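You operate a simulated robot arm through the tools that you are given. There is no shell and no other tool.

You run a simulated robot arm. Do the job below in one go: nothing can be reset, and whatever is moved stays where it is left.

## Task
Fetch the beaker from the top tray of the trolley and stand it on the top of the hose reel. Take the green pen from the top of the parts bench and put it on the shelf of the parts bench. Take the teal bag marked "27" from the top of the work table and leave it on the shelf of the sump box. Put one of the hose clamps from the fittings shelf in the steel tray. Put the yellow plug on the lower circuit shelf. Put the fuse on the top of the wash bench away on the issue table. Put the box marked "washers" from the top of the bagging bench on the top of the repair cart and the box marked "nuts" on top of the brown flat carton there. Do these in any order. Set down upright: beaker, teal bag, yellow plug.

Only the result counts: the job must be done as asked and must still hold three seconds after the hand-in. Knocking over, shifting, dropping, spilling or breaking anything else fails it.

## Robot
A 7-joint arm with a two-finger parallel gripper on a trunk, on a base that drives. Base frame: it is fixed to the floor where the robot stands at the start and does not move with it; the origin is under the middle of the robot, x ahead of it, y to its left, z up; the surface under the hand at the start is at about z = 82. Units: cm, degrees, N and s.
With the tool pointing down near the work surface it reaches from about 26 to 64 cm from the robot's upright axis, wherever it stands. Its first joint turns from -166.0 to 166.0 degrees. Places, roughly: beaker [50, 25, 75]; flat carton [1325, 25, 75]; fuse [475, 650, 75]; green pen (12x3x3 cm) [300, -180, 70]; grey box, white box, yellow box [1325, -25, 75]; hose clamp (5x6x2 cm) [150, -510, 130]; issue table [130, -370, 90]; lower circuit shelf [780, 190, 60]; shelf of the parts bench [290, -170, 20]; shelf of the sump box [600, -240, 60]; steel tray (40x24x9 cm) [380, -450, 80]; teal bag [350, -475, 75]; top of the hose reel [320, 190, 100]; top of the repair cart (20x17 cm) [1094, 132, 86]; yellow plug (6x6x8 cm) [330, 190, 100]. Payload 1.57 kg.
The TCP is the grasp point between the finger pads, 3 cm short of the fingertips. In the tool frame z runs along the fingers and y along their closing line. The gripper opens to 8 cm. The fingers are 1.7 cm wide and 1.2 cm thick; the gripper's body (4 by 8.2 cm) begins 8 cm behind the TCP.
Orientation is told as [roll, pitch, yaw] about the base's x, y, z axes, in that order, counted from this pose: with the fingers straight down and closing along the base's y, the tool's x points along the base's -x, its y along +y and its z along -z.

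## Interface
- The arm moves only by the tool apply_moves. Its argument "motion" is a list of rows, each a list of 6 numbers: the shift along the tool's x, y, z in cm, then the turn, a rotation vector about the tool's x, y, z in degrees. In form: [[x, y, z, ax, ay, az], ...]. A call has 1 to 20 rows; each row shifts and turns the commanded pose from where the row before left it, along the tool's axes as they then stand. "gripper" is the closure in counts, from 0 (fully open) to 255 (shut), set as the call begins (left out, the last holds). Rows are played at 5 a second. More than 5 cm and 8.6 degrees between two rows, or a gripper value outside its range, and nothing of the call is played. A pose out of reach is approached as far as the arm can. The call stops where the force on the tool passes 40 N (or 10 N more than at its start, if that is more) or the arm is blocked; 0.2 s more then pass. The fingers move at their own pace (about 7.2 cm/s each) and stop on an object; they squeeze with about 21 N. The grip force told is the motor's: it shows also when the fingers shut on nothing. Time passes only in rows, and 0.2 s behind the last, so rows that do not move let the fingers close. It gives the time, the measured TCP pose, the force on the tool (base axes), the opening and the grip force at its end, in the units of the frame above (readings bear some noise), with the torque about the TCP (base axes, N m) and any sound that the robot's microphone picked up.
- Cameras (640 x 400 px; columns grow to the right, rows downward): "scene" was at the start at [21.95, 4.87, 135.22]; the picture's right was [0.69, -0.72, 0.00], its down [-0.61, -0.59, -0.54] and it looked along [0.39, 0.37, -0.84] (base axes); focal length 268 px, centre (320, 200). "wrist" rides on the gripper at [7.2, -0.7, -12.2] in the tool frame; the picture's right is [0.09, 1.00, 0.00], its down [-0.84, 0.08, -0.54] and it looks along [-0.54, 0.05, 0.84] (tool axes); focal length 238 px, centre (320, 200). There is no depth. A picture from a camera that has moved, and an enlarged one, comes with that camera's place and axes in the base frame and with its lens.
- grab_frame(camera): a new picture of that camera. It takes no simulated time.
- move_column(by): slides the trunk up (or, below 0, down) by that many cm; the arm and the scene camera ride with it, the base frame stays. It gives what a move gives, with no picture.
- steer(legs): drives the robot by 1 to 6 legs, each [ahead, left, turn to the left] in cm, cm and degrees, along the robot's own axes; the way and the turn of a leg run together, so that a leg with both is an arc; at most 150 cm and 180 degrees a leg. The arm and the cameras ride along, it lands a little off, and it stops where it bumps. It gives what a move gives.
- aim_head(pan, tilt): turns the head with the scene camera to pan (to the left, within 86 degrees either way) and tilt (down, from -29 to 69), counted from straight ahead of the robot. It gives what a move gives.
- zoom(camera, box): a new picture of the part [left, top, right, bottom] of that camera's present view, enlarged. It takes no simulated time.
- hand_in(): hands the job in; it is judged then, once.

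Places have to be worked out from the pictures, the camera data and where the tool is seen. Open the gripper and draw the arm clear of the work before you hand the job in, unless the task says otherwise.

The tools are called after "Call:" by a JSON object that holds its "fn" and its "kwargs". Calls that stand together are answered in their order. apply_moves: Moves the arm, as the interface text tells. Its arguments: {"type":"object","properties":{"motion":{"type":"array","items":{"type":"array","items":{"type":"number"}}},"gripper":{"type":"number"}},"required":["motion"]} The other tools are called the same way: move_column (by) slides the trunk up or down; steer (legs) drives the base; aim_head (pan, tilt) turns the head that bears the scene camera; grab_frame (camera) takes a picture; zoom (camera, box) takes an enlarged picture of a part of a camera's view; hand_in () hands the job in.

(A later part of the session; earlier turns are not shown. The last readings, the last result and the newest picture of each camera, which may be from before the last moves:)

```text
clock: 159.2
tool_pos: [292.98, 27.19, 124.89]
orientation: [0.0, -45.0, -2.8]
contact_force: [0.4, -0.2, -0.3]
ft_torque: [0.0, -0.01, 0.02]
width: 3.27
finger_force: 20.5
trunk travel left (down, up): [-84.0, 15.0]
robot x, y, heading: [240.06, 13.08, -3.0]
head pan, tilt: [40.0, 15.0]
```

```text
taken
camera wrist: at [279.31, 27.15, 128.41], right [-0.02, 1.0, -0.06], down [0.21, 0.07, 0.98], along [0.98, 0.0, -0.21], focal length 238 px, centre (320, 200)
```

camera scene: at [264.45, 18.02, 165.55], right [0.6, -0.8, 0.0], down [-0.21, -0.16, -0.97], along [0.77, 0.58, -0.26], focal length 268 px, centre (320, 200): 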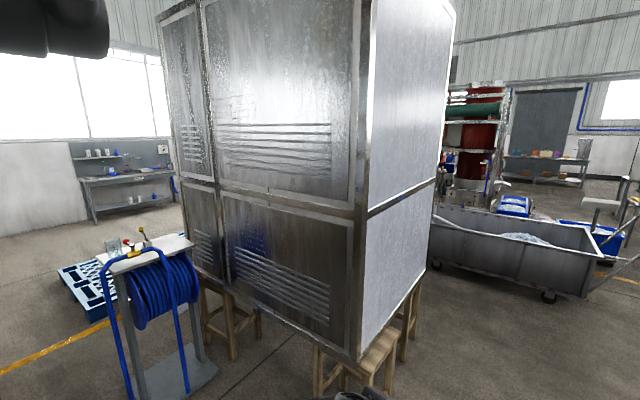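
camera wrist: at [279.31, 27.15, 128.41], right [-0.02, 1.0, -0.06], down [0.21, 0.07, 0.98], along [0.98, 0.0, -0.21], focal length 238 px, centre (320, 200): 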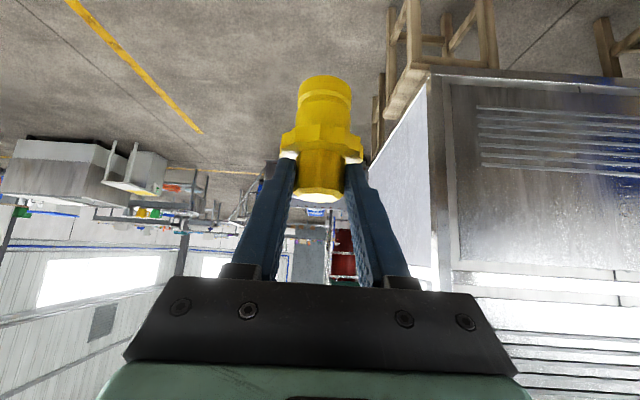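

The tank rack shows behind a grey trough. I zoom in on it.

Call:
{"fn": "aim_head", "kwargs": {"pan": 15, "tilt": 10}}

Call:
{"fn": "zoom", "kwargs": {"camera": "scene", "box": [280, 90, 460, 290]}}

Call:
{"fn": "grab_frame", "kwargs": {"camera": "scene"}}

```text
clock: 160.1
tool_pos: [293.04, 27.14, 124.77]
orientation: [-0.1, -45.0, -2.8]
contact_force: [0.5, -0.7, -1.0]
ft_torque: [0.02, 0.0, 0.02]
width: 3.29
finger_force: 21.3
trunk travel left (down, up): [-84.0, 15.0]
robot x, y, heading: [240.18, 13.32, -2.5]
head pan, tilt: [15.0, 10.0]
```

```text
2.00 times, centred on (370, 190) of scene
camera zoom: at [266.09, 14.36, 166.37], right [0.21, -0.98, 0.0], down [-0.17, -0.04, -0.98], along [0.96, 0.21, -0.17], focal length 535 px, centre (220, 220)
```

zoom: 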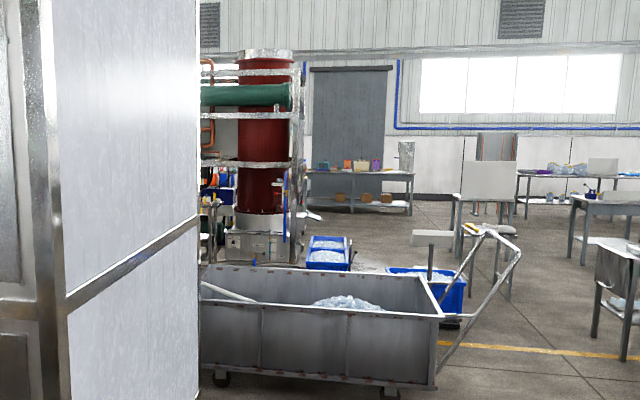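

```text
taken
camera scene: at [266.09, 14.36, 166.37], right [0.21, -0.98, 0.0], down [-0.17, -0.04, -0.98], along [0.96, 0.21, -0.17], focal length 268 px, centre (320, 200)
```

scene: 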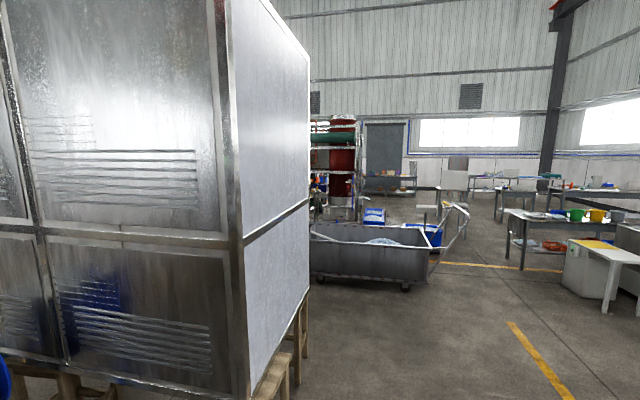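

I drive east past the cabinet to about (495, 0), then look north-east between cabinet and trough.

Call:
{"fn": "steer", "kwargs": {"legs": [[0, -14, 2.7], [130, 0, 0], [120, 0, 0], [0, 0, 50]]}}

Call:
{"fn": "aim_head", "kwargs": {"pan": 0, "tilt": 15}}

Call:
{"fn": "grab_frame", "kwargs": {"camera": "scene"}}

Call:
{"fn": "zoom", "kwargs": {"camera": "scene", "box": [220, 60, 540, 260]}}

```text
clock: 175.3
tool_pos: [506.66, 44.86, 124.92]
orientation: [0.0, -45.0, 48.1]
contact_force: [0.1, -0.4, -1.1]
ft_torque: [0.01, -0.02, 0.01]
width: 3.24
finger_force: 21.2
trunk travel left (down, up): [-84.0, 15.0]
robot x, y, heading: [484.59, -5.43, 48.0]
head pan, tilt: [15.0, 10.0]
```

```text
clock: 176.0
tool_pos: [506.67, 44.76, 124.8]
orientation: [0.0, -45.0, 48.1]
contact_force: [0.1, 0.8, -1.5]
ft_torque: [-0.05, 0.0, -0.03]
width: 3.27
finger_force: 21.0
trunk travel left (down, up): [-84.0, 15.0]
robot x, y, heading: [484.05, -5.39, 48.0]
head pan, tilt: [0.0, 15.0]
```

```text
taken
camera scene: at [501.76, 14.49, 165.56], right [0.75, -0.67, 0.0], down [-0.17, -0.19, -0.97], along [0.64, 0.72, -0.26], focal length 268 px, centre (320, 200)
```

scene: 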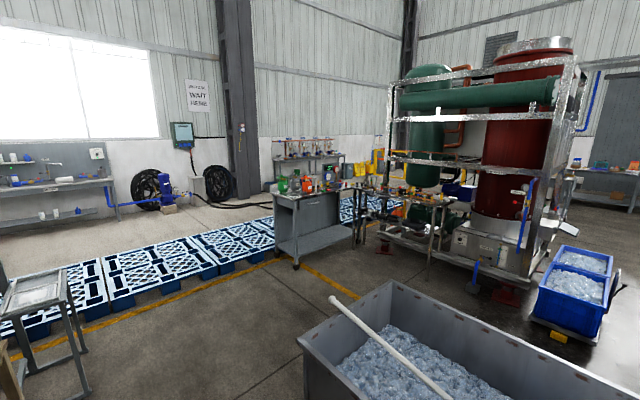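

```text
2.00 times, centred on (380, 160) of scene
camera zoom: at [501.76, 14.49, 165.56], right [0.75, -0.67, 0.0], down [-0.17, -0.19, -0.97], along [0.64, 0.72, -0.26], focal length 535 px, centre (200, 280)
```

zoom: 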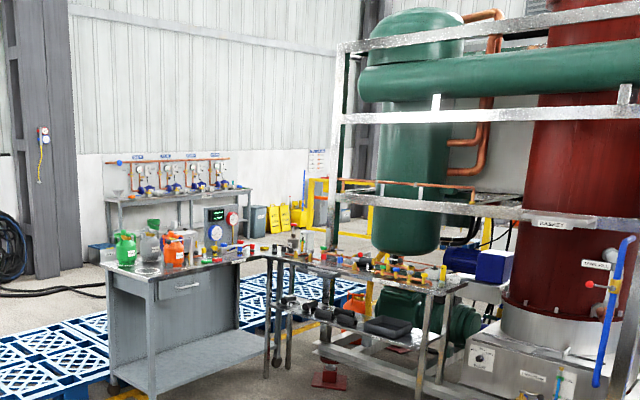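

The circuit shelf (small parts on top at z≈95, lower shelf at z≈60) faces west around (750–765, 117–208). I drive around the trough's north-west corner (570, 107) to approach it from the west.

Call:
{"fn": "steer", "kwargs": {"legs": [[0, 0, 42], [90, -15, 0], [75, -5, 0], [0, 0, -90], [110, 0, 0]]}}

Call:
{"fn": "aim_head", "kwargs": {"pan": 0, "tilt": 25}}

Call:
{"fn": "grab_frame", "kwargs": {"camera": "scene"}}

Call:
{"fn": "zoom", "kwargs": {"camera": "scene", "box": [230, 130, 430, 255]}}

```text
clock: 195.6
tool_pos: [666.36, 175.93, 124.93]
orientation: [0.0, -45.1, 0.1]
contact_force: [0.0, -0.3, -0.5]
ft_torque: [0.0, 0.01, 0.03]
width: 3.27
finger_force: 20.4
trunk travel left (down, up): [-84.0, 15.0]
robot x, y, heading: [613.98, 158.93, 0.1]
head pan, tilt: [0.0, 15.0]
```

```text
clock: 196.3
tool_pos: [666.37, 175.9, 124.88]
orientation: [0.0, -45.0, 0.2]
contact_force: [0.0, -0.2, 0.4]
ft_torque: [0.0, -0.02, 0.01]
width: 3.27
finger_force: 20.9
trunk travel left (down, up): [-84.0, 15.0]
robot x, y, heading: [614.3, 159.19, -0.2]
head pan, tilt: [0.0, 25.0]
```

```text
taken
camera scene: at [640.43, 159.26, 163.94], right [0.0, -1.0, 0.0], down [-0.42, 0.0, -0.91], along [0.91, 0.0, -0.42], focal length 268 px, centre (320, 200)
```

scene: 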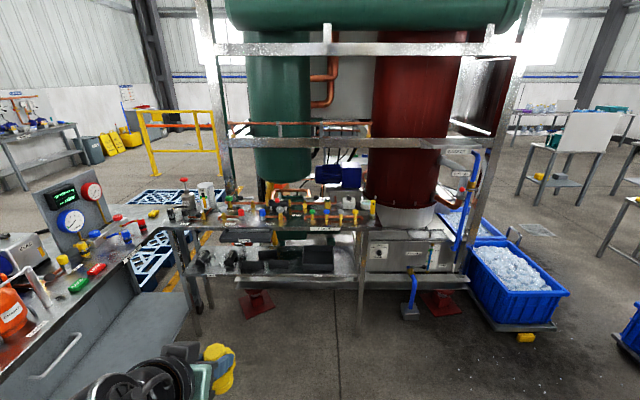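

```text
3.20 times, centred on (330, 192) of scene
camera zoom: at [640.43, 159.26, 163.94], right [0.0, -1.0, 0.0], down [-0.42, 0.0, -0.91], along [0.91, 0.0, -0.42], focal length 856 px, centre (288, 224)
```

zoom: 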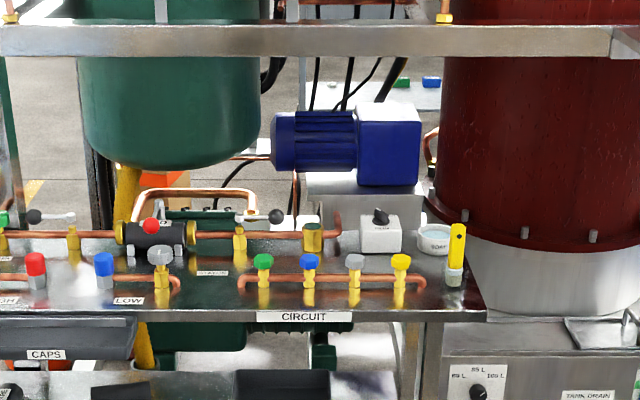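

The upper shelf is labelled "CIRCUIT". I look closer at the lower shelf beneath it.

Call:
{"fn": "zoom", "kwargs": {"camera": "scene", "box": [170, 200, 370, 325]}}

Call:
{"fn": "grab_frame", "kwargs": {"camera": "wrist"}}

```text
3.20 times, centred on (270, 262) of scene
camera zoom: at [640.43, 159.26, 163.94], right [0.0, -1.0, 0.0], down [-0.42, 0.0, -0.91], along [0.91, 0.0, -0.42], focal length 856 px, centre (480, 0)
```

zoom: 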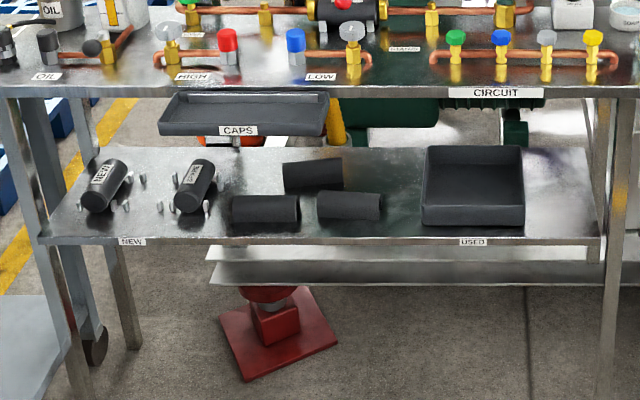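

```text
taken
camera wrist: at [652.75, 175.13, 128.41], right [-0.07, 1.0, -0.06], down [0.21, 0.08, 0.98], along [0.98, 0.05, -0.21], focal length 238 px, centre (320, 200)
```

wrist: 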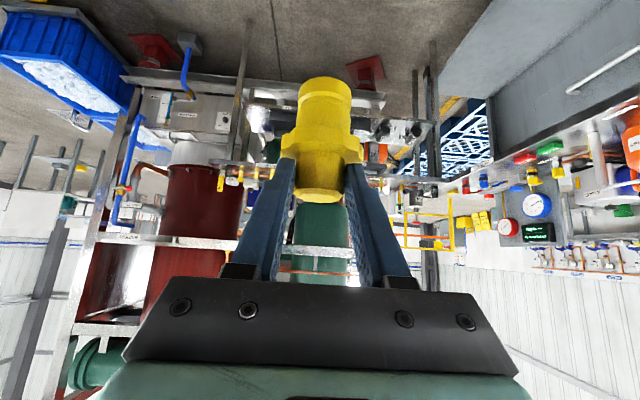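

The lower shelf has a free spot at its right end, between the black tray ("USED") and the right post, near (769, 146). I shift the hand 8 cm right, lower the trunk 46 cm and drive nearer to measure it well.

Call:
{"fn": "apply_moves", "kwargs": {"motion": [[0, -2, 0, 0, 0, 0], [0, -2, 0, 0, 0, 0], [0, -2, 0, 0, 0, 0], [0, -2, 0, 0, 0, 0], [0, 0, 0, 0, 0, 0]]}}

Call:
{"fn": "move_column", "kwargs": {"by": -46}}

Call:
{"fn": "steer", "kwargs": {"legs": [[40, -21, 0]]}}

Call:
{"fn": "aim_head", "kwargs": {"pan": 0, "tilt": 20}}

Call:
{"fn": "grab_frame", "kwargs": {"camera": "scene"}}

Call:
{"fn": "grab_frame", "kwargs": {"camera": "wrist"}}

```text
clock: 197.5
tool_pos: [666.42, 167.73, 124.92]
orientation: [0.0, -45.0, 0.0]
contact_force: [0.3, 0.5, -1.5]
ft_torque: [0.02, 0.01, -0.01]
width: 3.27
finger_force: 21.2
trunk travel left (down, up): [-84.0, 15.0]
robot x, y, heading: [613.94, 159.35, 0.2]
head pan, tilt: [0.0, 25.0]
```

```text
refused: -46 is not a number from -40 to 40
```

```text
clock: 200.2
tool_pos: [706.2, 146.84, 124.87]
orientation: [0.0, -45.0, 0.0]
contact_force: [0.2, -0.1, -0.7]
ft_torque: [0.0, 0.0, -0.02]
width: 3.27
finger_force: 21.5
trunk travel left (down, up): [-84.0, 15.0]
robot x, y, heading: [653.86, 138.17, 0.0]
head pan, tilt: [0.0, 25.0]
```

```text
clock: 200.8
tool_pos: [706.28, 146.81, 124.92]
orientation: [-0.1, -45.0, 0.0]
contact_force: [-0.2, 0.8, -0.8]
ft_torque: [0.01, 0.05, -0.03]
width: 3.27
finger_force: 20.7
trunk travel left (down, up): [-84.0, 15.0]
robot x, y, heading: [654.13, 138.22, 0.1]
head pan, tilt: [0.0, 20.0]
```

```text
taken
camera scene: at [680.31, 138.37, 164.73], right [0.0, -1.0, 0.0], down [-0.34, 0.0, -0.94], along [0.94, 0.0, -0.34], focal length 268 px, centre (320, 200)
```

scene: 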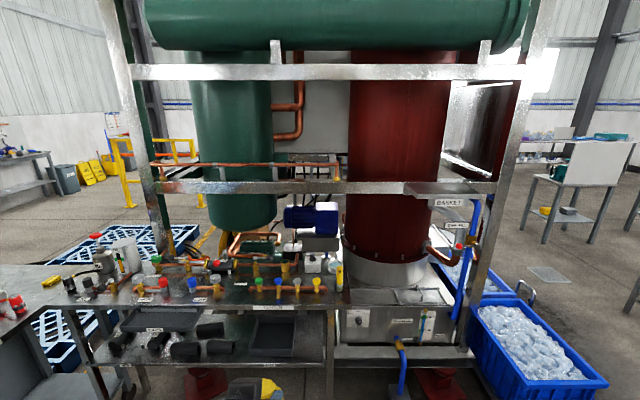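

```text
taken
camera wrist: at [692.57, 146.11, 128.44], right [-0.07, 1.0, -0.06], down [0.21, 0.08, 0.98], along [0.98, 0.05, -0.21], focal length 238 px, centre (320, 200)
```

wrist: 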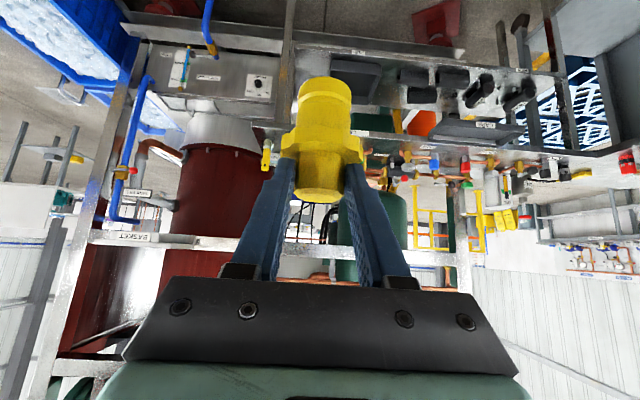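

The trunk moves at most 40 cm per call; I lower 40 and then 6 and look again.

Call:
{"fn": "move_column", "kwargs": {"by": -40}}

Call:
{"fn": "move_column", "kwargs": {"by": -6}}

Call:
{"fn": "grab_frame", "kwargs": {"camera": "scene"}}

Call:
{"fn": "grab_frame", "kwargs": {"camera": "wrist"}}

Call:
{"fn": "zoom", "kwargs": {"camera": "scene", "box": [220, 130, 380, 230]}}

```text
clock: 204.7
tool_pos: [706.34, 146.78, 84.93]
orientation: [-0.1, -45.0, 0.0]
contact_force: [-0.1, -0.5, -1.3]
ft_torque: [0.02, 0.03, -0.01]
width: 3.27
finger_force: 20.4
trunk travel left (down, up): [-44.0, 55.0]
robot x, y, heading: [653.62, 138.37, 0.1]
head pan, tilt: [0.0, 20.0]
```

```text
clock: 205.7
tool_pos: [706.27, 146.84, 78.95]
orientation: [-0.1, -45.0, -0.1]
contact_force: [0.0, 0.1, -0.3]
ft_torque: [0.05, 0.04, 0.0]
width: 3.26
finger_force: 20.9
trunk travel left (down, up): [-38.0, 61.0]
robot x, y, heading: [654.43, 138.51, -0.1]
head pan, tilt: [0.0, 20.0]
```

```text
taken
camera scene: at [680.27, 138.39, 118.74], right [0.0, -1.0, 0.0], down [-0.34, 0.0, -0.94], along [0.94, 0.0, -0.34], focal length 268 px, centre (320, 200)
```

scene: 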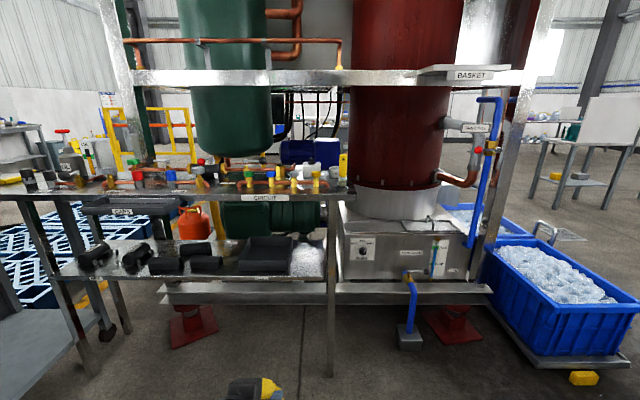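

```text
taken
camera wrist: at [692.55, 146.12, 82.46], right [-0.07, 1.0, -0.06], down [0.21, 0.08, 0.98], along [0.98, 0.05, -0.21], focal length 238 px, centre (320, 200)
```

wrist: 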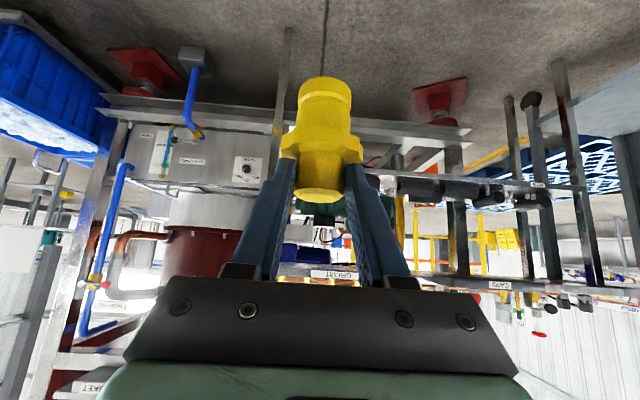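

```text
4.00 times, centred on (300, 180) of scene
camera zoom: at [680.27, 138.39, 118.74], right [0.0, -1.0, 0.0], down [-0.34, 0.0, -0.94], along [0.94, 0.0, -0.34], focal length 1070 px, centre (400, 280)
```

zoom: 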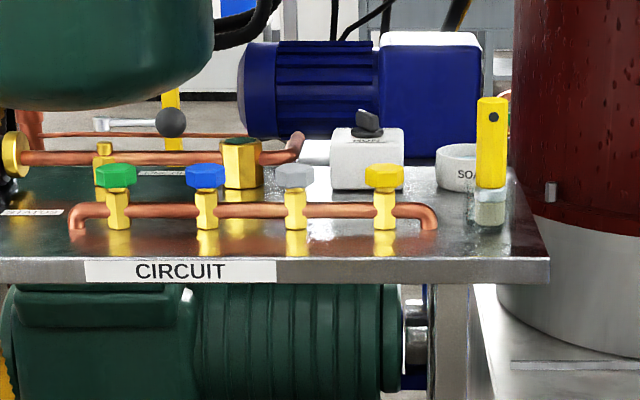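

Upper shelf front edge is at x≈762, z≈91.6; the lower shelf is at z≈59.5; the free gap runs from the tray edge (y≈149) to the post (y≈137). I aim the plug axis at (767, 144.6): trunk down 8, then drive 44 cm closer and 2 cm right.

Call:
{"fn": "move_column", "kwargs": {"by": -8}}

Call:
{"fn": "steer", "kwargs": {"legs": [[44, -2.2, 0]]}}

Call:
{"fn": "grab_frame", "kwargs": {"camera": "wrist"}}

Call:
{"fn": "aim_head", "kwargs": {"pan": 5, "tilt": 45}}

Call:
{"fn": "grab_frame", "kwargs": {"camera": "scene"}}

```text
clock: 206.8
tool_pos: [706.21, 146.83, 70.95]
orientation: [0.1, -45.0, 0.0]
contact_force: [-0.3, -0.5, -0.2]
ft_torque: [-0.03, 0.05, -0.02]
width: 3.25
finger_force: 20.6
trunk travel left (down, up): [-30.0, 69.0]
robot x, y, heading: [653.8, 138.14, 0.1]
head pan, tilt: [0.0, 20.0]
```

```text
clock: 209.5
tool_pos: [750.43, 144.45, 70.87]
orientation: [0.0, -45.0, -0.1]
contact_force: [0.2, -0.2, -0.2]
ft_torque: [0.03, 0.05, -0.01]
width: 3.25
finger_force: 20.7
trunk travel left (down, up): [-30.0, 69.0]
robot x, y, heading: [698.26, 136.2, -0.3]
head pan, tilt: [0.0, 20.0]
```

```text
taken
camera wrist: at [736.74, 143.86, 74.45], right [-0.06, 1.0, -0.06], down [0.21, 0.08, 0.98], along [0.98, 0.05, -0.21], focal length 238 px, centre (320, 200)
```

wrist: 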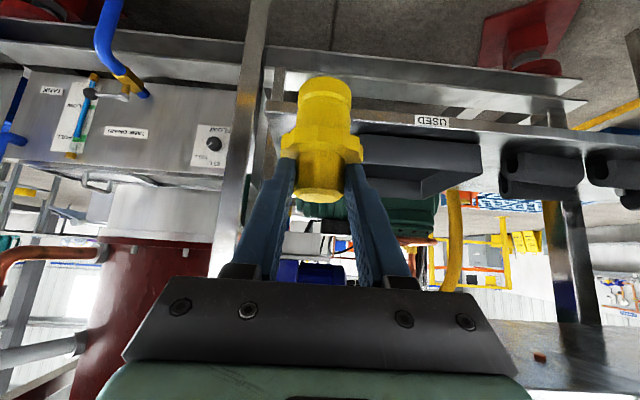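

```text
clock: 210.4
tool_pos: [750.33, 144.57, 70.81]
orientation: [0.0, -45.1, -0.1]
contact_force: [0.3, 0.3, -0.4]
ft_torque: [0.0, 0.04, 0.0]
width: 3.24
finger_force: 21.1
trunk travel left (down, up): [-30.0, 69.0]
robot x, y, heading: [698.2, 136.02, 0.1]
head pan, tilt: [5.0, 45.0]
```

```text
taken
camera scene: at [723.23, 136.86, 106.88], right [0.09, -1.0, 0.0], down [-0.7, -0.06, -0.71], along [0.7, 0.06, -0.71], focal length 268 px, centre (320, 200)
```

scene: 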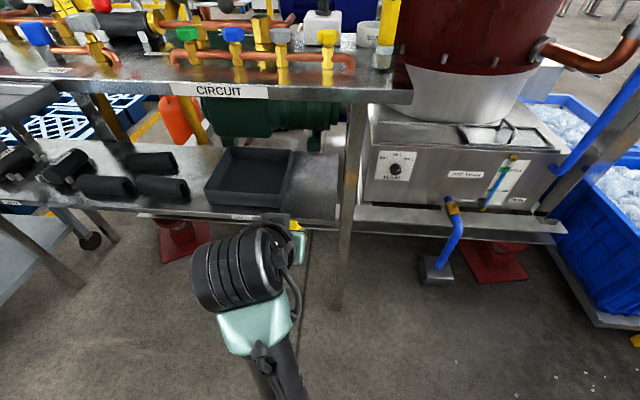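

The hand is centred on the gap (free y≈136.4–149.8). I drive the last 13 cm forward.

Call:
{"fn": "steer", "kwargs": {"legs": [[13, 0, 0]]}}

Call:
{"fn": "grab_frame", "kwargs": {"camera": "wrist"}}

Call:
{"fn": "zoom", "kwargs": {"camera": "scene", "box": [200, 60, 440, 220]}}

```text
clock: 211.7
tool_pos: [763.16, 144.64, 70.89]
orientation: [0.0, -45.0, -0.1]
contact_force: [-0.7, 0.1, 0.4]
ft_torque: [0.0, 0.03, 0.0]
width: 3.27
finger_force: 20.8
trunk travel left (down, up): [-30.0, 69.0]
robot x, y, heading: [711.16, 136.21, 0.2]
head pan, tilt: [5.0, 45.0]
```

```text
taken
camera wrist: at [749.51, 143.84, 74.45], right [-0.06, 1.0, -0.06], down [0.21, 0.08, 0.98], along [0.98, 0.05, -0.21], focal length 238 px, centre (320, 200)
```

wrist: 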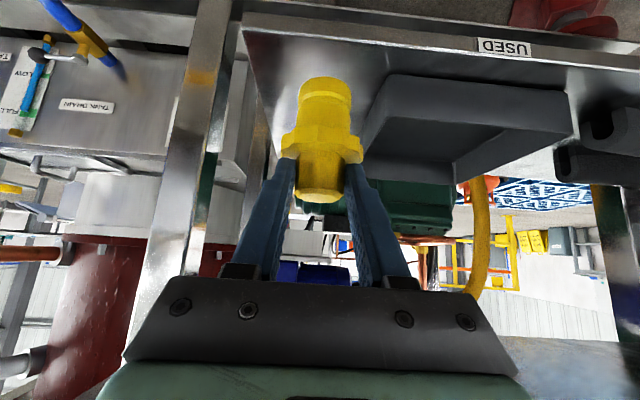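

```text
2.50 times, centred on (320, 140) of scene
camera zoom: at [736.01, 136.84, 106.87], right [0.09, -1.0, 0.0], down [-0.7, -0.06, -0.71], along [0.7, 0.06, -0.71], focal length 669 px, centre (320, 350)
```

zoom: 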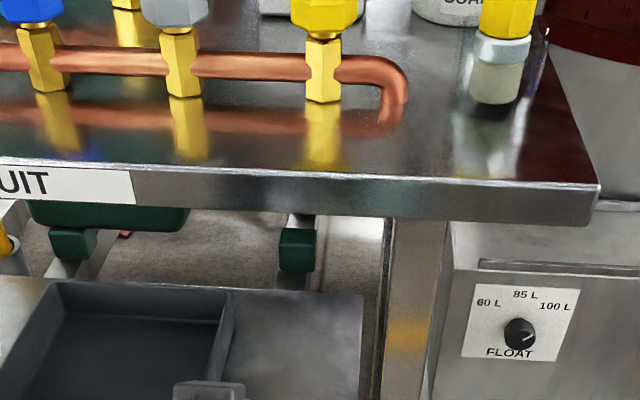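

All clear: the plug sits 2 cm from the tray and well clear of the post. I move 2.3 cm further in, then lower 2.2 cm.

Call:
{"fn": "apply_moves", "kwargs": {"motion": [[-0.8, 0, 0.8, 0, 0, 0], [-0.83, 0, 0.83, 0, 0, 0], [0.7, 0, 0.7, 0, 0, 0], [0.7, 0, 0.7, 0, 0, 0], [0.2, 0, 0.2, 0, 0, 0], [0, 0, 0, 0, 0, 0]]}}

Call:
{"fn": "grab_frame", "kwargs": {"camera": "wrist"}}

```text
clock: 213.1
tool_pos: [765.54, 144.59, 68.52]
orientation: [0.0, -45.1, -0.1]
contact_force: [-0.5, -0.5, -0.8]
ft_torque: [0.0, 0.01, -0.02]
width: 3.27
finger_force: 20.9
trunk travel left (down, up): [-30.0, 69.0]
robot x, y, heading: [710.62, 136.4, -0.0]
head pan, tilt: [5.0, 45.0]
```

```text
taken
camera wrist: at [751.78, 143.83, 72.21], right [-0.06, 1.0, -0.07], down [0.21, 0.08, 0.98], along [0.98, 0.05, -0.21], focal length 238 px, centre (320, 200)
```

wrist: 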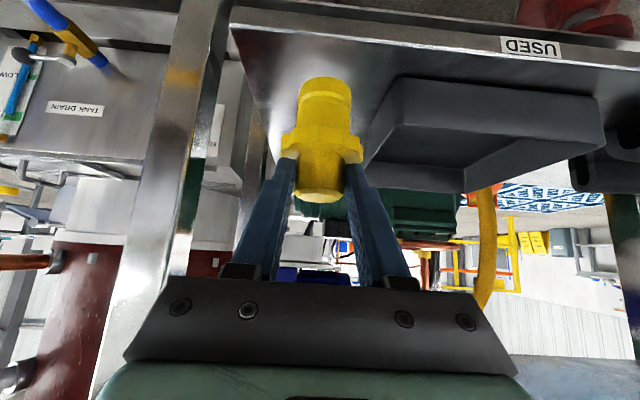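

Now fine steps down until contact.

Call:
{"fn": "apply_moves", "kwargs": {"motion": [[0.2, 0, 0.2, 0, 0, 0], [0.2, 0, 0.2, 0, 0, 0], [0.2, 0, 0.2, 0, 0, 0], [0, 0, 0, 0, 0, 0]]}}

```text
clock: 214.1
tool_pos: [765.58, 144.57, 67.79]
orientation: [0.0, -45.0, -0.1]
contact_force: [0.4, 0.0, -0.7]
ft_torque: [0.02, 0.02, -0.03]
width: 3.29
finger_force: 21.5
trunk travel left (down, up): [-30.0, 69.0]
robot x, y, heading: [711.17, 136.3, -0.3]
head pan, tilt: [5.0, 45.0]
```

Call:
{"fn": "apply_moves", "kwargs": {"motion": [[0.2, 0, 0.2, 0, 0, 0], [0.2, 0, 0.2, 0, 0, 0], [0, 0, 0, 0, 0, 0]]}}

```text
clock: 214.9
tool_pos: [765.6, 144.63, 67.13]
orientation: [-0.1, -44.9, 0.0]
contact_force: [0.4, 0.3, -0.4]
ft_torque: [0.02, -0.01, 0.04]
width: 3.26
finger_force: 20.6
trunk travel left (down, up): [-30.0, 69.0]
robot x, y, heading: [710.79, 135.93, 0.2]
head pan, tilt: [5.0, 45.0]
```

Call:
{"fn": "apply_moves", "kwargs": {"motion": [[0.2, 0, 0.2, 0, 0, 0], [0.2, 0, 0.2, 0, 0, 0], [0, 0, 0, 0, 0, 0]]}}

Call:
{"fn": "grab_frame", "kwargs": {"camera": "wrist"}}

```text
clock: 215.7
tool_pos: [765.45, 144.58, 66.63]
orientation: [0.1, -45.1, -0.1]
contact_force: [0.3, 0.7, -1.2]
ft_torque: [-0.04, 0.01, -0.03]
width: 3.29
finger_force: 21.1
trunk travel left (down, up): [-30.0, 69.0]
robot x, y, heading: [711.29, 136.1, -0.1]
head pan, tilt: [5.0, 45.0]
```

```text
taken
camera wrist: at [751.83, 143.86, 70.22], right [-0.06, 1.0, -0.07], down [0.21, 0.08, 0.98], along [0.98, 0.05, -0.21], focal length 238 px, centre (320, 200)
```

wrist: 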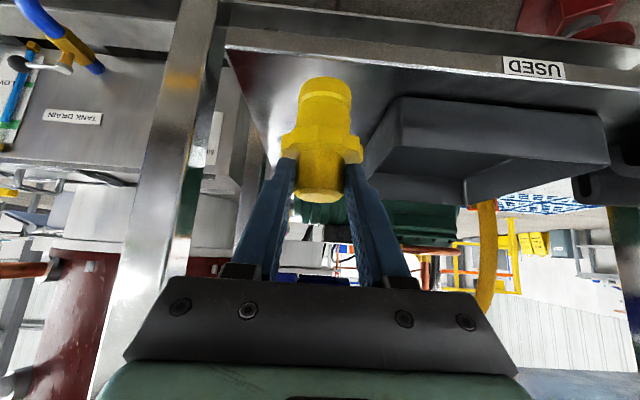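

No contact yet at base z≈58.3, so the shelf is a bit lower and its edge further in than thought. I zoom to re-measure before going on.

Call:
{"fn": "zoom", "kwargs": {"camera": "wrist", "box": [200, 20, 420, 160]}}

Call:
{"fn": "zoom", "kwargs": {"camera": "scene", "box": [200, 120, 440, 280]}}

```text
2.86 times, centred on (310, 90) of wrist
camera zoom: at [751.83, 143.86, 70.22], right [-0.06, 1.0, -0.07], down [0.21, 0.08, 0.98], along [0.98, 0.05, -0.21], focal length 681 px, centre (349, 514)
```

zoom: 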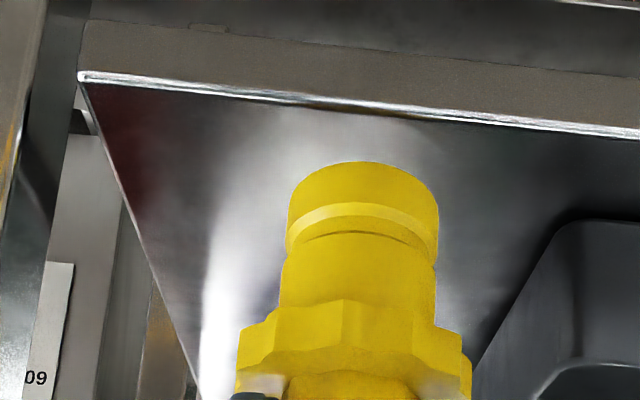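

```text
2.50 times, centred on (320, 200) of scene
camera zoom: at [736.0, 136.84, 106.87], right [0.09, -1.0, 0.0], down [-0.7, -0.06, -0.71], along [0.7, 0.06, -0.71], focal length 669 px, centre (320, 200)
```

zoom: 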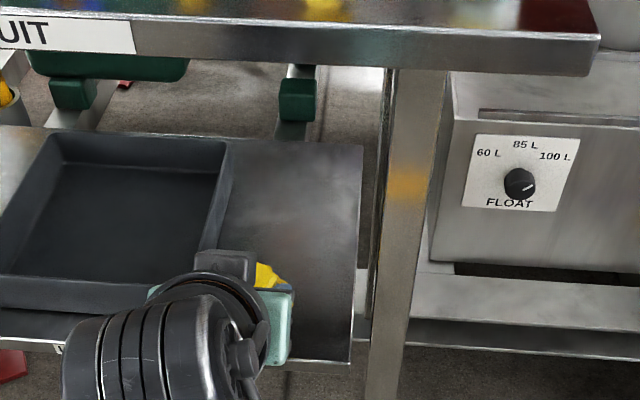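

Both views now agree: lower shelf z≈57.4 with its front edge at x≈765.8. I raise 1 cm, move 5 cm further in (axis ≈772), and check.

Call:
{"fn": "apply_moves", "kwargs": {"motion": [[-0.7, 0, -0.7, 0, 0, 0], [-1.2, 0, 1.2, 0, 0, 0], [-1.2, 0, 1.2, 0, 0, 0], [-1.2, 0, 1.2, 0, 0, 0], [0, 0, 0, 0, 0, 0]]}}

Call:
{"fn": "zoom", "kwargs": {"camera": "wrist", "box": [200, 20, 420, 160]}}

Call:
{"fn": "zoom", "kwargs": {"camera": "scene", "box": [200, 120, 440, 280]}}

```text
clock: 216.9
tool_pos: [770.7, 144.46, 67.63]
orientation: [0.1, -45.0, -0.1]
contact_force: [0.0, -0.1, -0.7]
ft_torque: [0.01, 0.03, 0.02]
width: 3.28
finger_force: 21.1
trunk travel left (down, up): [-30.0, 69.0]
robot x, y, heading: [710.73, 135.84, -0.0]
head pan, tilt: [5.0, 45.0]
```

```text
2.86 times, centred on (310, 90) of wrist
camera zoom: at [757.0, 143.85, 71.26], right [-0.06, 1.0, -0.06], down [0.21, 0.08, 0.98], along [0.98, 0.05, -0.21], focal length 681 px, centre (349, 514)
```

zoom: 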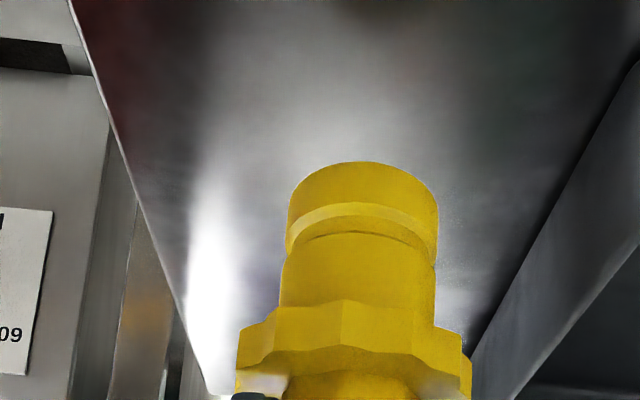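

```text
2.50 times, centred on (320, 200) of scene
camera zoom: at [736.0, 136.84, 106.87], right [0.09, -1.0, 0.0], down [-0.7, -0.06, -0.71], along [0.7, 0.06, -0.71], focal length 669 px, centre (320, 200)
```

zoom: 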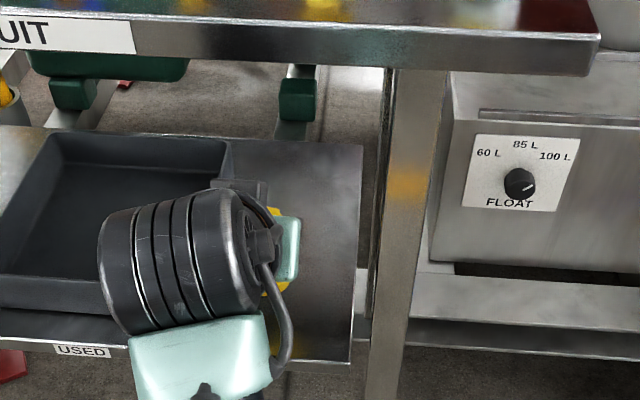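

The plug is now well over the shelf. I lower about 1.4 cm, then in fine steps.

Call:
{"fn": "apply_moves", "kwargs": {"motion": [[0.5, 0, 0.5, 0, 0, 0], [0.5, 0, 0.5, 0, 0, 0], [0.15, 0, 0.15, 0, 0, 0], [0.15, 0, 0.15, 0, 0, 0], [0, 0, 0, 0, 0, 0]]}}

```text
clock: 218.1
tool_pos: [770.6, 144.59, 65.84]
orientation: [0.0, -45.0, -0.1]
contact_force: [0.0, 0.2, 0.3]
ft_torque: [-0.01, 0.02, 0.01]
width: 3.28
finger_force: 21.0
trunk travel left (down, up): [-30.0, 69.0]
robot x, y, heading: [710.86, 136.03, -0.0]
head pan, tilt: [5.0, 45.0]
```

Call:
{"fn": "apply_moves", "kwargs": {"motion": [[0.15, 0, 0.15, 0, 0, 0], [0.15, 0, 0.15, 0, 0, 0], [0, 0, 0, 0, 0, 0]]}}

```text
clock: 218.9
tool_pos: [770.61, 144.49, 65.27]
orientation: [0.0, -45.1, -0.2]
contact_force: [0.4, -0.3, -0.8]
ft_torque: [-0.03, 0.0, -0.04]
width: 3.29
finger_force: 20.7
trunk travel left (down, up): [-30.0, 69.0]
robot x, y, heading: [711.27, 136.18, -0.2]
head pan, tilt: [5.0, 45.0]
```

Call:
{"fn": "apply_moves", "kwargs": {"motion": [[0.15, 0, 0.15, 0, 0, 0], [0.15, 0, 0.15, 0, 0, 0], [0, 0, 0, 0, 0, 0]]}}

Call:
{"fn": "zoom", "kwargs": {"camera": "wrist", "box": [200, 20, 420, 160]}}

```text
clock: 219.7
tool_pos: [770.64, 144.53, 64.96]
orientation: [0.0, -45.0, -0.1]
contact_force: [0.0, -0.2, -0.2]
ft_torque: [-0.03, 0.03, -0.02]
width: 3.27
finger_force: 20.5
trunk travel left (down, up): [-30.0, 69.0]
robot x, y, heading: [710.83, 136.37, 0.1]
head pan, tilt: [5.0, 45.0]
```

```text
2.86 times, centred on (310, 90) of wrist
camera zoom: at [756.93, 143.87, 68.56], right [-0.06, 1.0, -0.06], down [0.21, 0.08, 0.98], along [0.98, 0.05, -0.21], focal length 681 px, centre (349, 514)
```

zoom: 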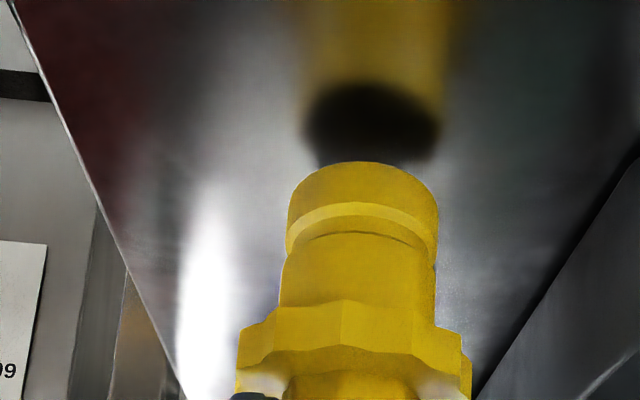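

The plug's mirror image on the steel shows a gap of about 1 cm still. I lower 0.7 cm then fine steps.

Call:
{"fn": "apply_moves", "kwargs": {"motion": [[0.25, 0, 0.25, 0, 0, 0], [0.25, 0, 0.25, 0, 0, 0], [0.1, 0, 0.1, 0, 0, 0], [0, 0, 0, 0, 0, 0]]}}

Call:
{"fn": "zoom", "kwargs": {"camera": "wrist", "box": [200, 20, 420, 160]}}

```text
clock: 220.7
tool_pos: [770.65, 144.42, 64.13]
orientation: [0.0, -45.0, -0.1]
contact_force: [0.3, -0.2, -0.4]
ft_torque: [0.01, 0.01, -0.02]
width: 3.28
finger_force: 21.4
trunk travel left (down, up): [-30.0, 69.0]
robot x, y, heading: [711.29, 136.37, -0.2]
head pan, tilt: [5.0, 45.0]
```

```text
2.86 times, centred on (310, 90) of wrist
camera zoom: at [756.9, 143.83, 67.69], right [-0.06, 1.0, -0.07], down [0.21, 0.08, 0.98], along [0.98, 0.05, -0.21], focal length 681 px, centre (349, 514)
```

zoom: 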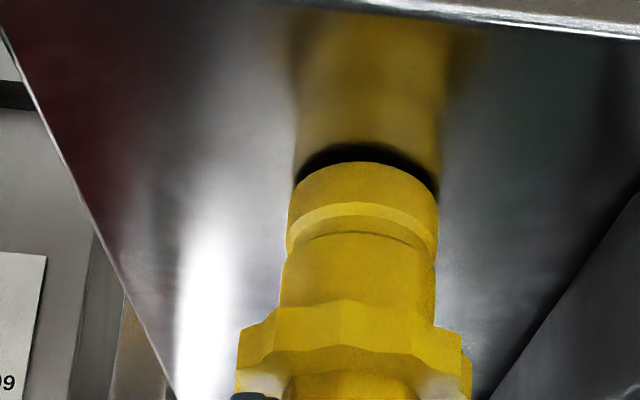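

Almost touching (≈0.2 cm). Final small steps.

Call:
{"fn": "apply_moves", "kwargs": {"motion": [[0.08, 0, 0.08, 0, 0, 0], [0.08, 0, 0.08, 0, 0, 0], [0.05, 0, 0.05, 0, 0, 0], [0, 0, 0, 0, 0, 0]]}}

Call:
{"fn": "zoom", "kwargs": {"camera": "wrist", "box": [200, 20, 420, 160]}}

```text
clock: 221.7
tool_pos: [770.68, 144.59, 63.97]
orientation: [0.0, -45.2, -0.2]
contact_force: [-2.0, -0.9, 5.3]
ft_torque: [-0.02, 0.05, -0.01]
width: 3.26
finger_force: 21.5
trunk travel left (down, up): [-30.0, 69.0]
robot x, y, heading: [711.12, 136.17, -0.0]
head pan, tilt: [5.0, 45.0]
```

```text
2.86 times, centred on (310, 90) of wrist
camera zoom: at [756.89, 143.87, 67.45], right [-0.06, 1.0, -0.06], down [0.2, 0.08, 0.98], along [0.98, 0.05, -0.21], focal length 681 px, centre (349, 514)
```

zoom: 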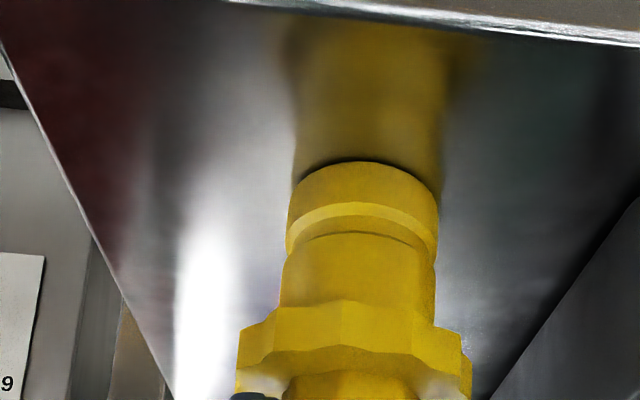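

Contact felt (5 N). I open only part-way (to ~5 cm, away from the tray) and back out along the tool axis.

Call:
{"fn": "apply_moves", "kwargs": {"motion": [[0, 0, 0, 0, 0, 0], [0, 0, 0, 0, 0, 0], [0, 0, 0, 0, 0, 0]], "gripper": 96}}

Call:
{"fn": "grab_frame", "kwargs": {"camera": "wrist"}}

```text
clock: 222.5
tool_pos: [770.56, 144.63, 63.99]
orientation: [0.2, -45.2, 0.0]
contact_force: [0.5, 1.2, 6.0]
ft_torque: [0.03, -0.12, 0.0]
width: 4.87
finger_force: 0.0
trunk travel left (down, up): [-30.0, 69.0]
robot x, y, heading: [711.0, 136.31, -0.2]
head pan, tilt: [5.0, 45.0]
```

```text
taken
camera wrist: at [756.89, 143.86, 67.42], right [-0.06, 1.0, -0.06], down [0.21, 0.08, 0.98], along [0.98, 0.05, -0.21], focal length 238 px, centre (320, 200)
```

wrist: 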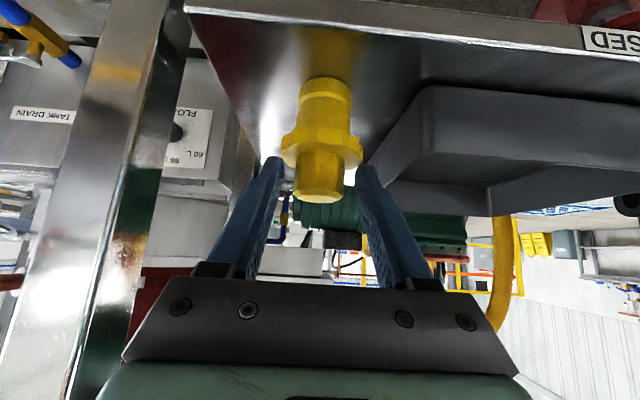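

There's still 6 N, probably a fingertip resting on the flange. I lift 0.6 cm straight up first, then retract along the tool axis.

Call:
{"fn": "apply_moves", "kwargs": {"motion": [[-0.2, 0, -0.2, 0, 0, 0], [-0.2, 0, -0.2, 0, 0, 0], [0, 0, 0, 0, 0, 0]]}}

Call:
{"fn": "grab_frame", "kwargs": {"camera": "wrist"}}

```text
clock: 223.3
tool_pos: [770.66, 144.33, 64.4]
orientation: [0.0, -44.9, -0.1]
contact_force: [0.1, 0.6, 0.3]
ft_torque: [-0.01, 0.02, -0.03]
width: 4.97
finger_force: 0.0
trunk travel left (down, up): [-30.0, 69.0]
robot x, y, heading: [710.65, 136.07, -0.2]
head pan, tilt: [5.0, 45.0]
```

```text
taken
camera wrist: at [756.93, 143.78, 67.96], right [-0.06, 1.0, -0.06], down [0.21, 0.08, 0.97], along [0.98, 0.05, -0.21], focal length 238 px, centre (320, 200)
```

wrist: 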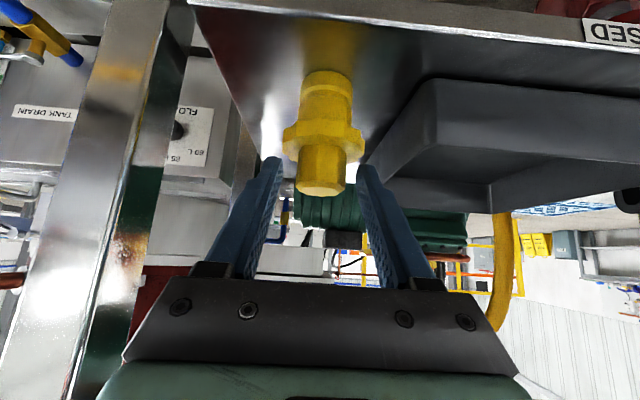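

The force is gone and the plug stands on its own. I retract 10 cm along the tool axis and check.

Call:
{"fn": "apply_moves", "kwargs": {"motion": [[0, 0.1, -1, 0, 0, 0], [0, 0, -2, 0, 0, 0], [0, 0, -2.5, 0, 0, 0], [0, 0, -2.5, 0, 0, 0], [0, 0, -2, 0, 0, 0], [0, 0, 0, 0, 0, 0]]}}

Call:
{"fn": "grab_frame", "kwargs": {"camera": "wrist"}}

```text
clock: 224.7
tool_pos: [763.52, 144.77, 71.48]
orientation: [0.0, -45.0, -0.1]
contact_force: [-1.0, 0.3, 0.3]
ft_torque: [0.0, 0.0, -0.04]
width: 4.96
finger_force: 0.0
trunk travel left (down, up): [-30.0, 69.0]
robot x, y, heading: [710.94, 135.94, -0.2]
head pan, tilt: [5.0, 45.0]
```

```text
taken
camera wrist: at [749.78, 143.99, 74.94], right [-0.06, 1.0, -0.06], down [0.21, 0.08, 0.98], along [0.98, 0.05, -0.21], focal length 238 px, centre (320, 200)
```

wrist: 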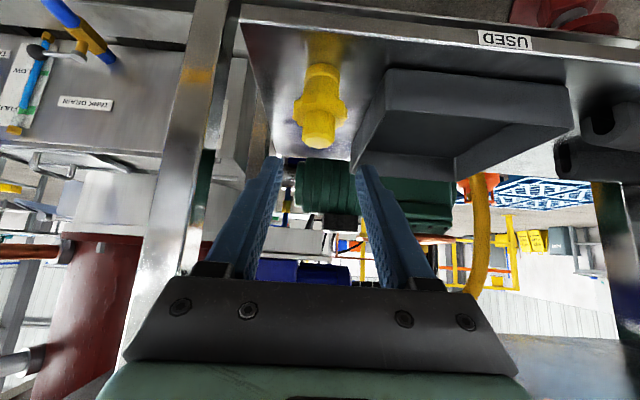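

The plug is placed upright. Next are the bagging bench tasks to the east. I back off 35 cm, raise the trunk, and look for a way south-east.

Call:
{"fn": "steer", "kwargs": {"legs": [[-40, 0, 0]]}}

Call:
{"fn": "move_column", "kwargs": {"by": 40}}

Call:
{"fn": "aim_head", "kwargs": {"pan": -50, "tilt": 25}}

Call:
{"fn": "grab_frame", "kwargs": {"camera": "scene"}}

Call:
{"fn": "aim_head", "kwargs": {"pan": -86, "tilt": 35}}

Call:
{"fn": "grab_frame", "kwargs": {"camera": "scene"}}

Call:
{"fn": "grab_frame", "kwargs": {"camera": "wrist"}}

```text
clock: 227.2
tool_pos: [723.28, 144.83, 71.35]
orientation: [0.1, -45.0, 0.1]
contact_force: [0.2, 0.1, 0.3]
ft_torque: [0.0, 0.0, 0.0]
width: 4.96
finger_force: 0.1
trunk travel left (down, up): [-30.0, 69.0]
robot x, y, heading: [670.57, 135.99, 0.3]
head pan, tilt: [5.0, 45.0]
```

```text
clock: 231.1
tool_pos: [723.22, 144.85, 111.41]
orientation: [0.0, -44.9, 0.3]
contact_force: [0.3, -0.1, -0.1]
ft_torque: [0.03, 0.0, 0.0]
width: 4.99
finger_force: 0.1
trunk travel left (down, up): [-70.0, 29.0]
robot x, y, heading: [670.94, 136.18, 0.0]
head pan, tilt: [5.0, 45.0]
```

```text
clock: 232.3
tool_pos: [723.24, 144.86, 111.46]
orientation: [0.0, -45.0, 0.2]
contact_force: [-0.5, -1.0, 0.0]
ft_torque: [-0.01, -0.02, -0.02]
width: 4.98
finger_force: 0.0
trunk travel left (down, up): [-70.0, 29.0]
robot x, y, heading: [670.75, 136.22, -0.0]
head pan, tilt: [-50.0, 25.0]
```

```text
taken
camera scene: at [693.63, 129.15, 149.93], right [-0.76, -0.65, 0.0], down [-0.27, 0.32, -0.91], along [0.59, -0.69, -0.42], focal length 268 px, centre (320, 200)
```

scene: 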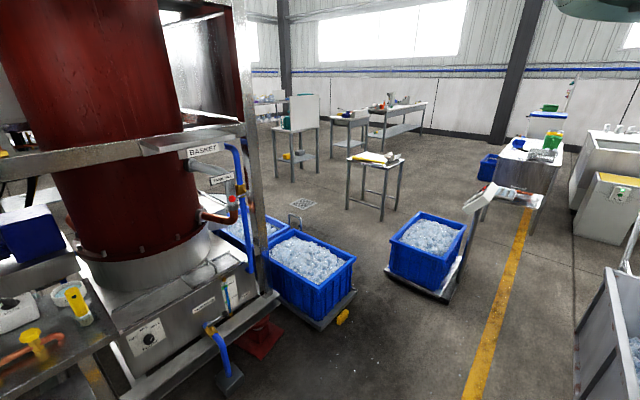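

```text
clock: 233.3
tool_pos: [723.32, 144.81, 111.46]
orientation: [0.0, -44.9, 0.3]
contact_force: [0.3, 0.1, 0.8]
ft_torque: [-0.04, 0.02, 0.02]
width: 5.0
finger_force: 0.0
trunk travel left (down, up): [-70.0, 29.0]
robot x, y, heading: [670.61, 135.72, 0.2]
head pan, tilt: [-85.9, 35.0]
```

```text
taken
camera scene: at [688.34, 127.4, 148.36], right [-1.0, -0.07, 0.0], down [-0.04, 0.57, -0.82], along [0.06, -0.82, -0.57], focal length 268 px, centre (320, 200)
```

scene: 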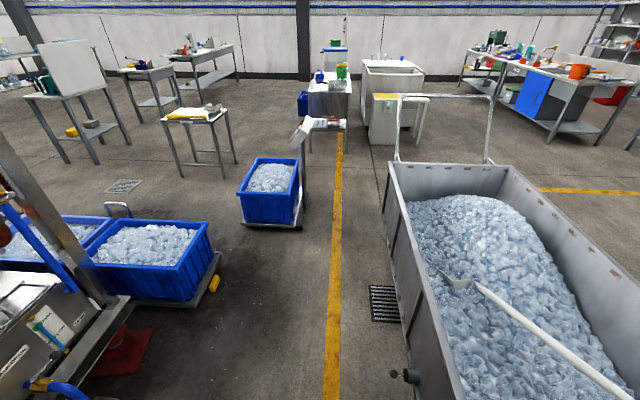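

```text
taken
camera wrist: at [709.55, 144.13, 114.92], right [-0.07, 1.0, -0.06], down [0.21, 0.08, 0.98], along [0.98, 0.05, -0.21], focal length 238 px, centre (320, 200)
```

wrist: 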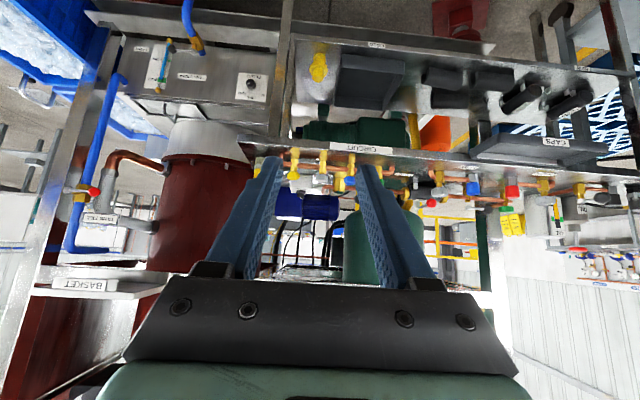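

The southern gaps beside the trough and bins are tight, so I'll do the other jobs first: fetch the fuse (475, 650) via the known route west and north. I retrace around the trough and cabinet.

Call:
{"fn": "steer", "kwargs": {"legs": [[0, 22, 0], [-75, 0, 0], [-75, 0, 0], [0, 0, -90], [75, 0, 0], [75, 0, 0]]}}

Call:
{"fn": "aim_head", "kwargs": {"pan": 0, "tilt": 20}}

Call:
{"fn": "grab_frame", "kwargs": {"camera": "scene"}}

```text
clock: 253.7
tool_pos: [526.91, -46.02, 111.31]
orientation: [0.0, -44.9, -90.3]
contact_force: [0.2, 0.5, -0.7]
ft_torque: [0.01, -0.03, -0.02]
width: 4.98
finger_force: 0.1
trunk travel left (down, up): [-70.0, 29.0]
robot x, y, heading: [518.63, 6.68, -90.4]
head pan, tilt: [-85.9, 35.0]
```

```text
clock: 255.3
tool_pos: [526.84, -45.91, 111.42]
orientation: [0.0, -45.2, -90.2]
contact_force: [-0.7, 0.2, 0.1]
ft_torque: [-0.01, -0.01, 0.03]
width: 5.0
finger_force: 0.2
trunk travel left (down, up): [-70.0, 29.0]
robot x, y, heading: [518.61, 6.46, -90.5]
head pan, tilt: [0.0, 20.0]
```

```text
taken
camera scene: at [518.38, -19.71, 150.74], right [-1.0, 0.01, 0.0], down [0.0, 0.34, -0.94], along [-0.01, -0.94, -0.34], focal length 268 px, centre (320, 200)
```

scene: 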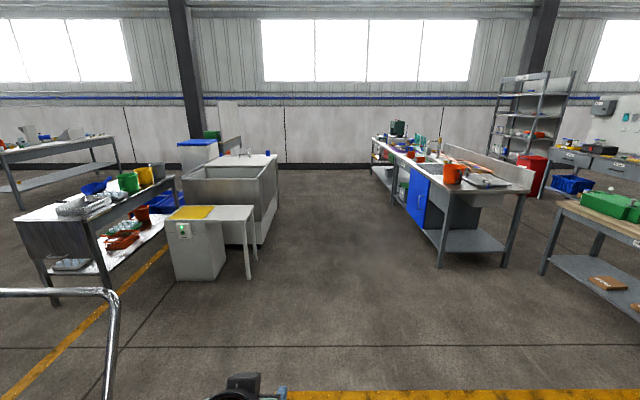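

Good overview of the southern area (sump box near (620, −225), work table, fittings shelf). I continue: west to x≈250, then north.

Call:
{"fn": "steer", "kwargs": {"legs": [[0, 0, -89.6], [135, 0, 0], [133, 0, 0], [0, 0, -90], [130, 0, 0], [125, 0, 0]]}}

Call:
{"fn": "aim_head", "kwargs": {"pan": 0, "tilt": 20}}

Call:
{"fn": "grab_frame", "kwargs": {"camera": "scene"}}

```text
clock: 287.8
tool_pos: [230.95, 304.87, 111.35]
orientation: [-0.1, -45.2, 92.5]
contact_force: [-0.2, -0.2, 1.1]
ft_torque: [0.02, 0.04, 0.0]
width: 4.96
finger_force: 0.1
trunk travel left (down, up): [-70.0, 29.0]
robot x, y, heading: [241.99, 252.57, 92.4]
head pan, tilt: [0.0, 20.0]
```

```text
clock: 288.4
tool_pos: [231.0, 304.9, 111.37]
orientation: [0.0, -45.0, 92.6]
contact_force: [0.4, 0.8, -0.3]
ft_torque: [-0.01, 0.0, 0.02]
width: 4.97
finger_force: 0.1
trunk travel left (down, up): [-70.0, 29.0]
robot x, y, heading: [241.48, 252.7, 92.3]
head pan, tilt: [0.0, 20.0]
```

```text
taken
camera scene: at [240.77, 279.06, 150.74], right [1.0, 0.04, 0.0], down [0.02, -0.34, -0.94], along [-0.04, 0.94, -0.34], focal length 268 px, centre (320, 200)
```

scene: 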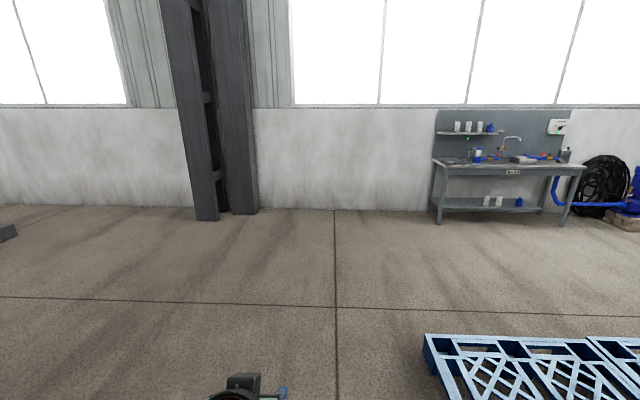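

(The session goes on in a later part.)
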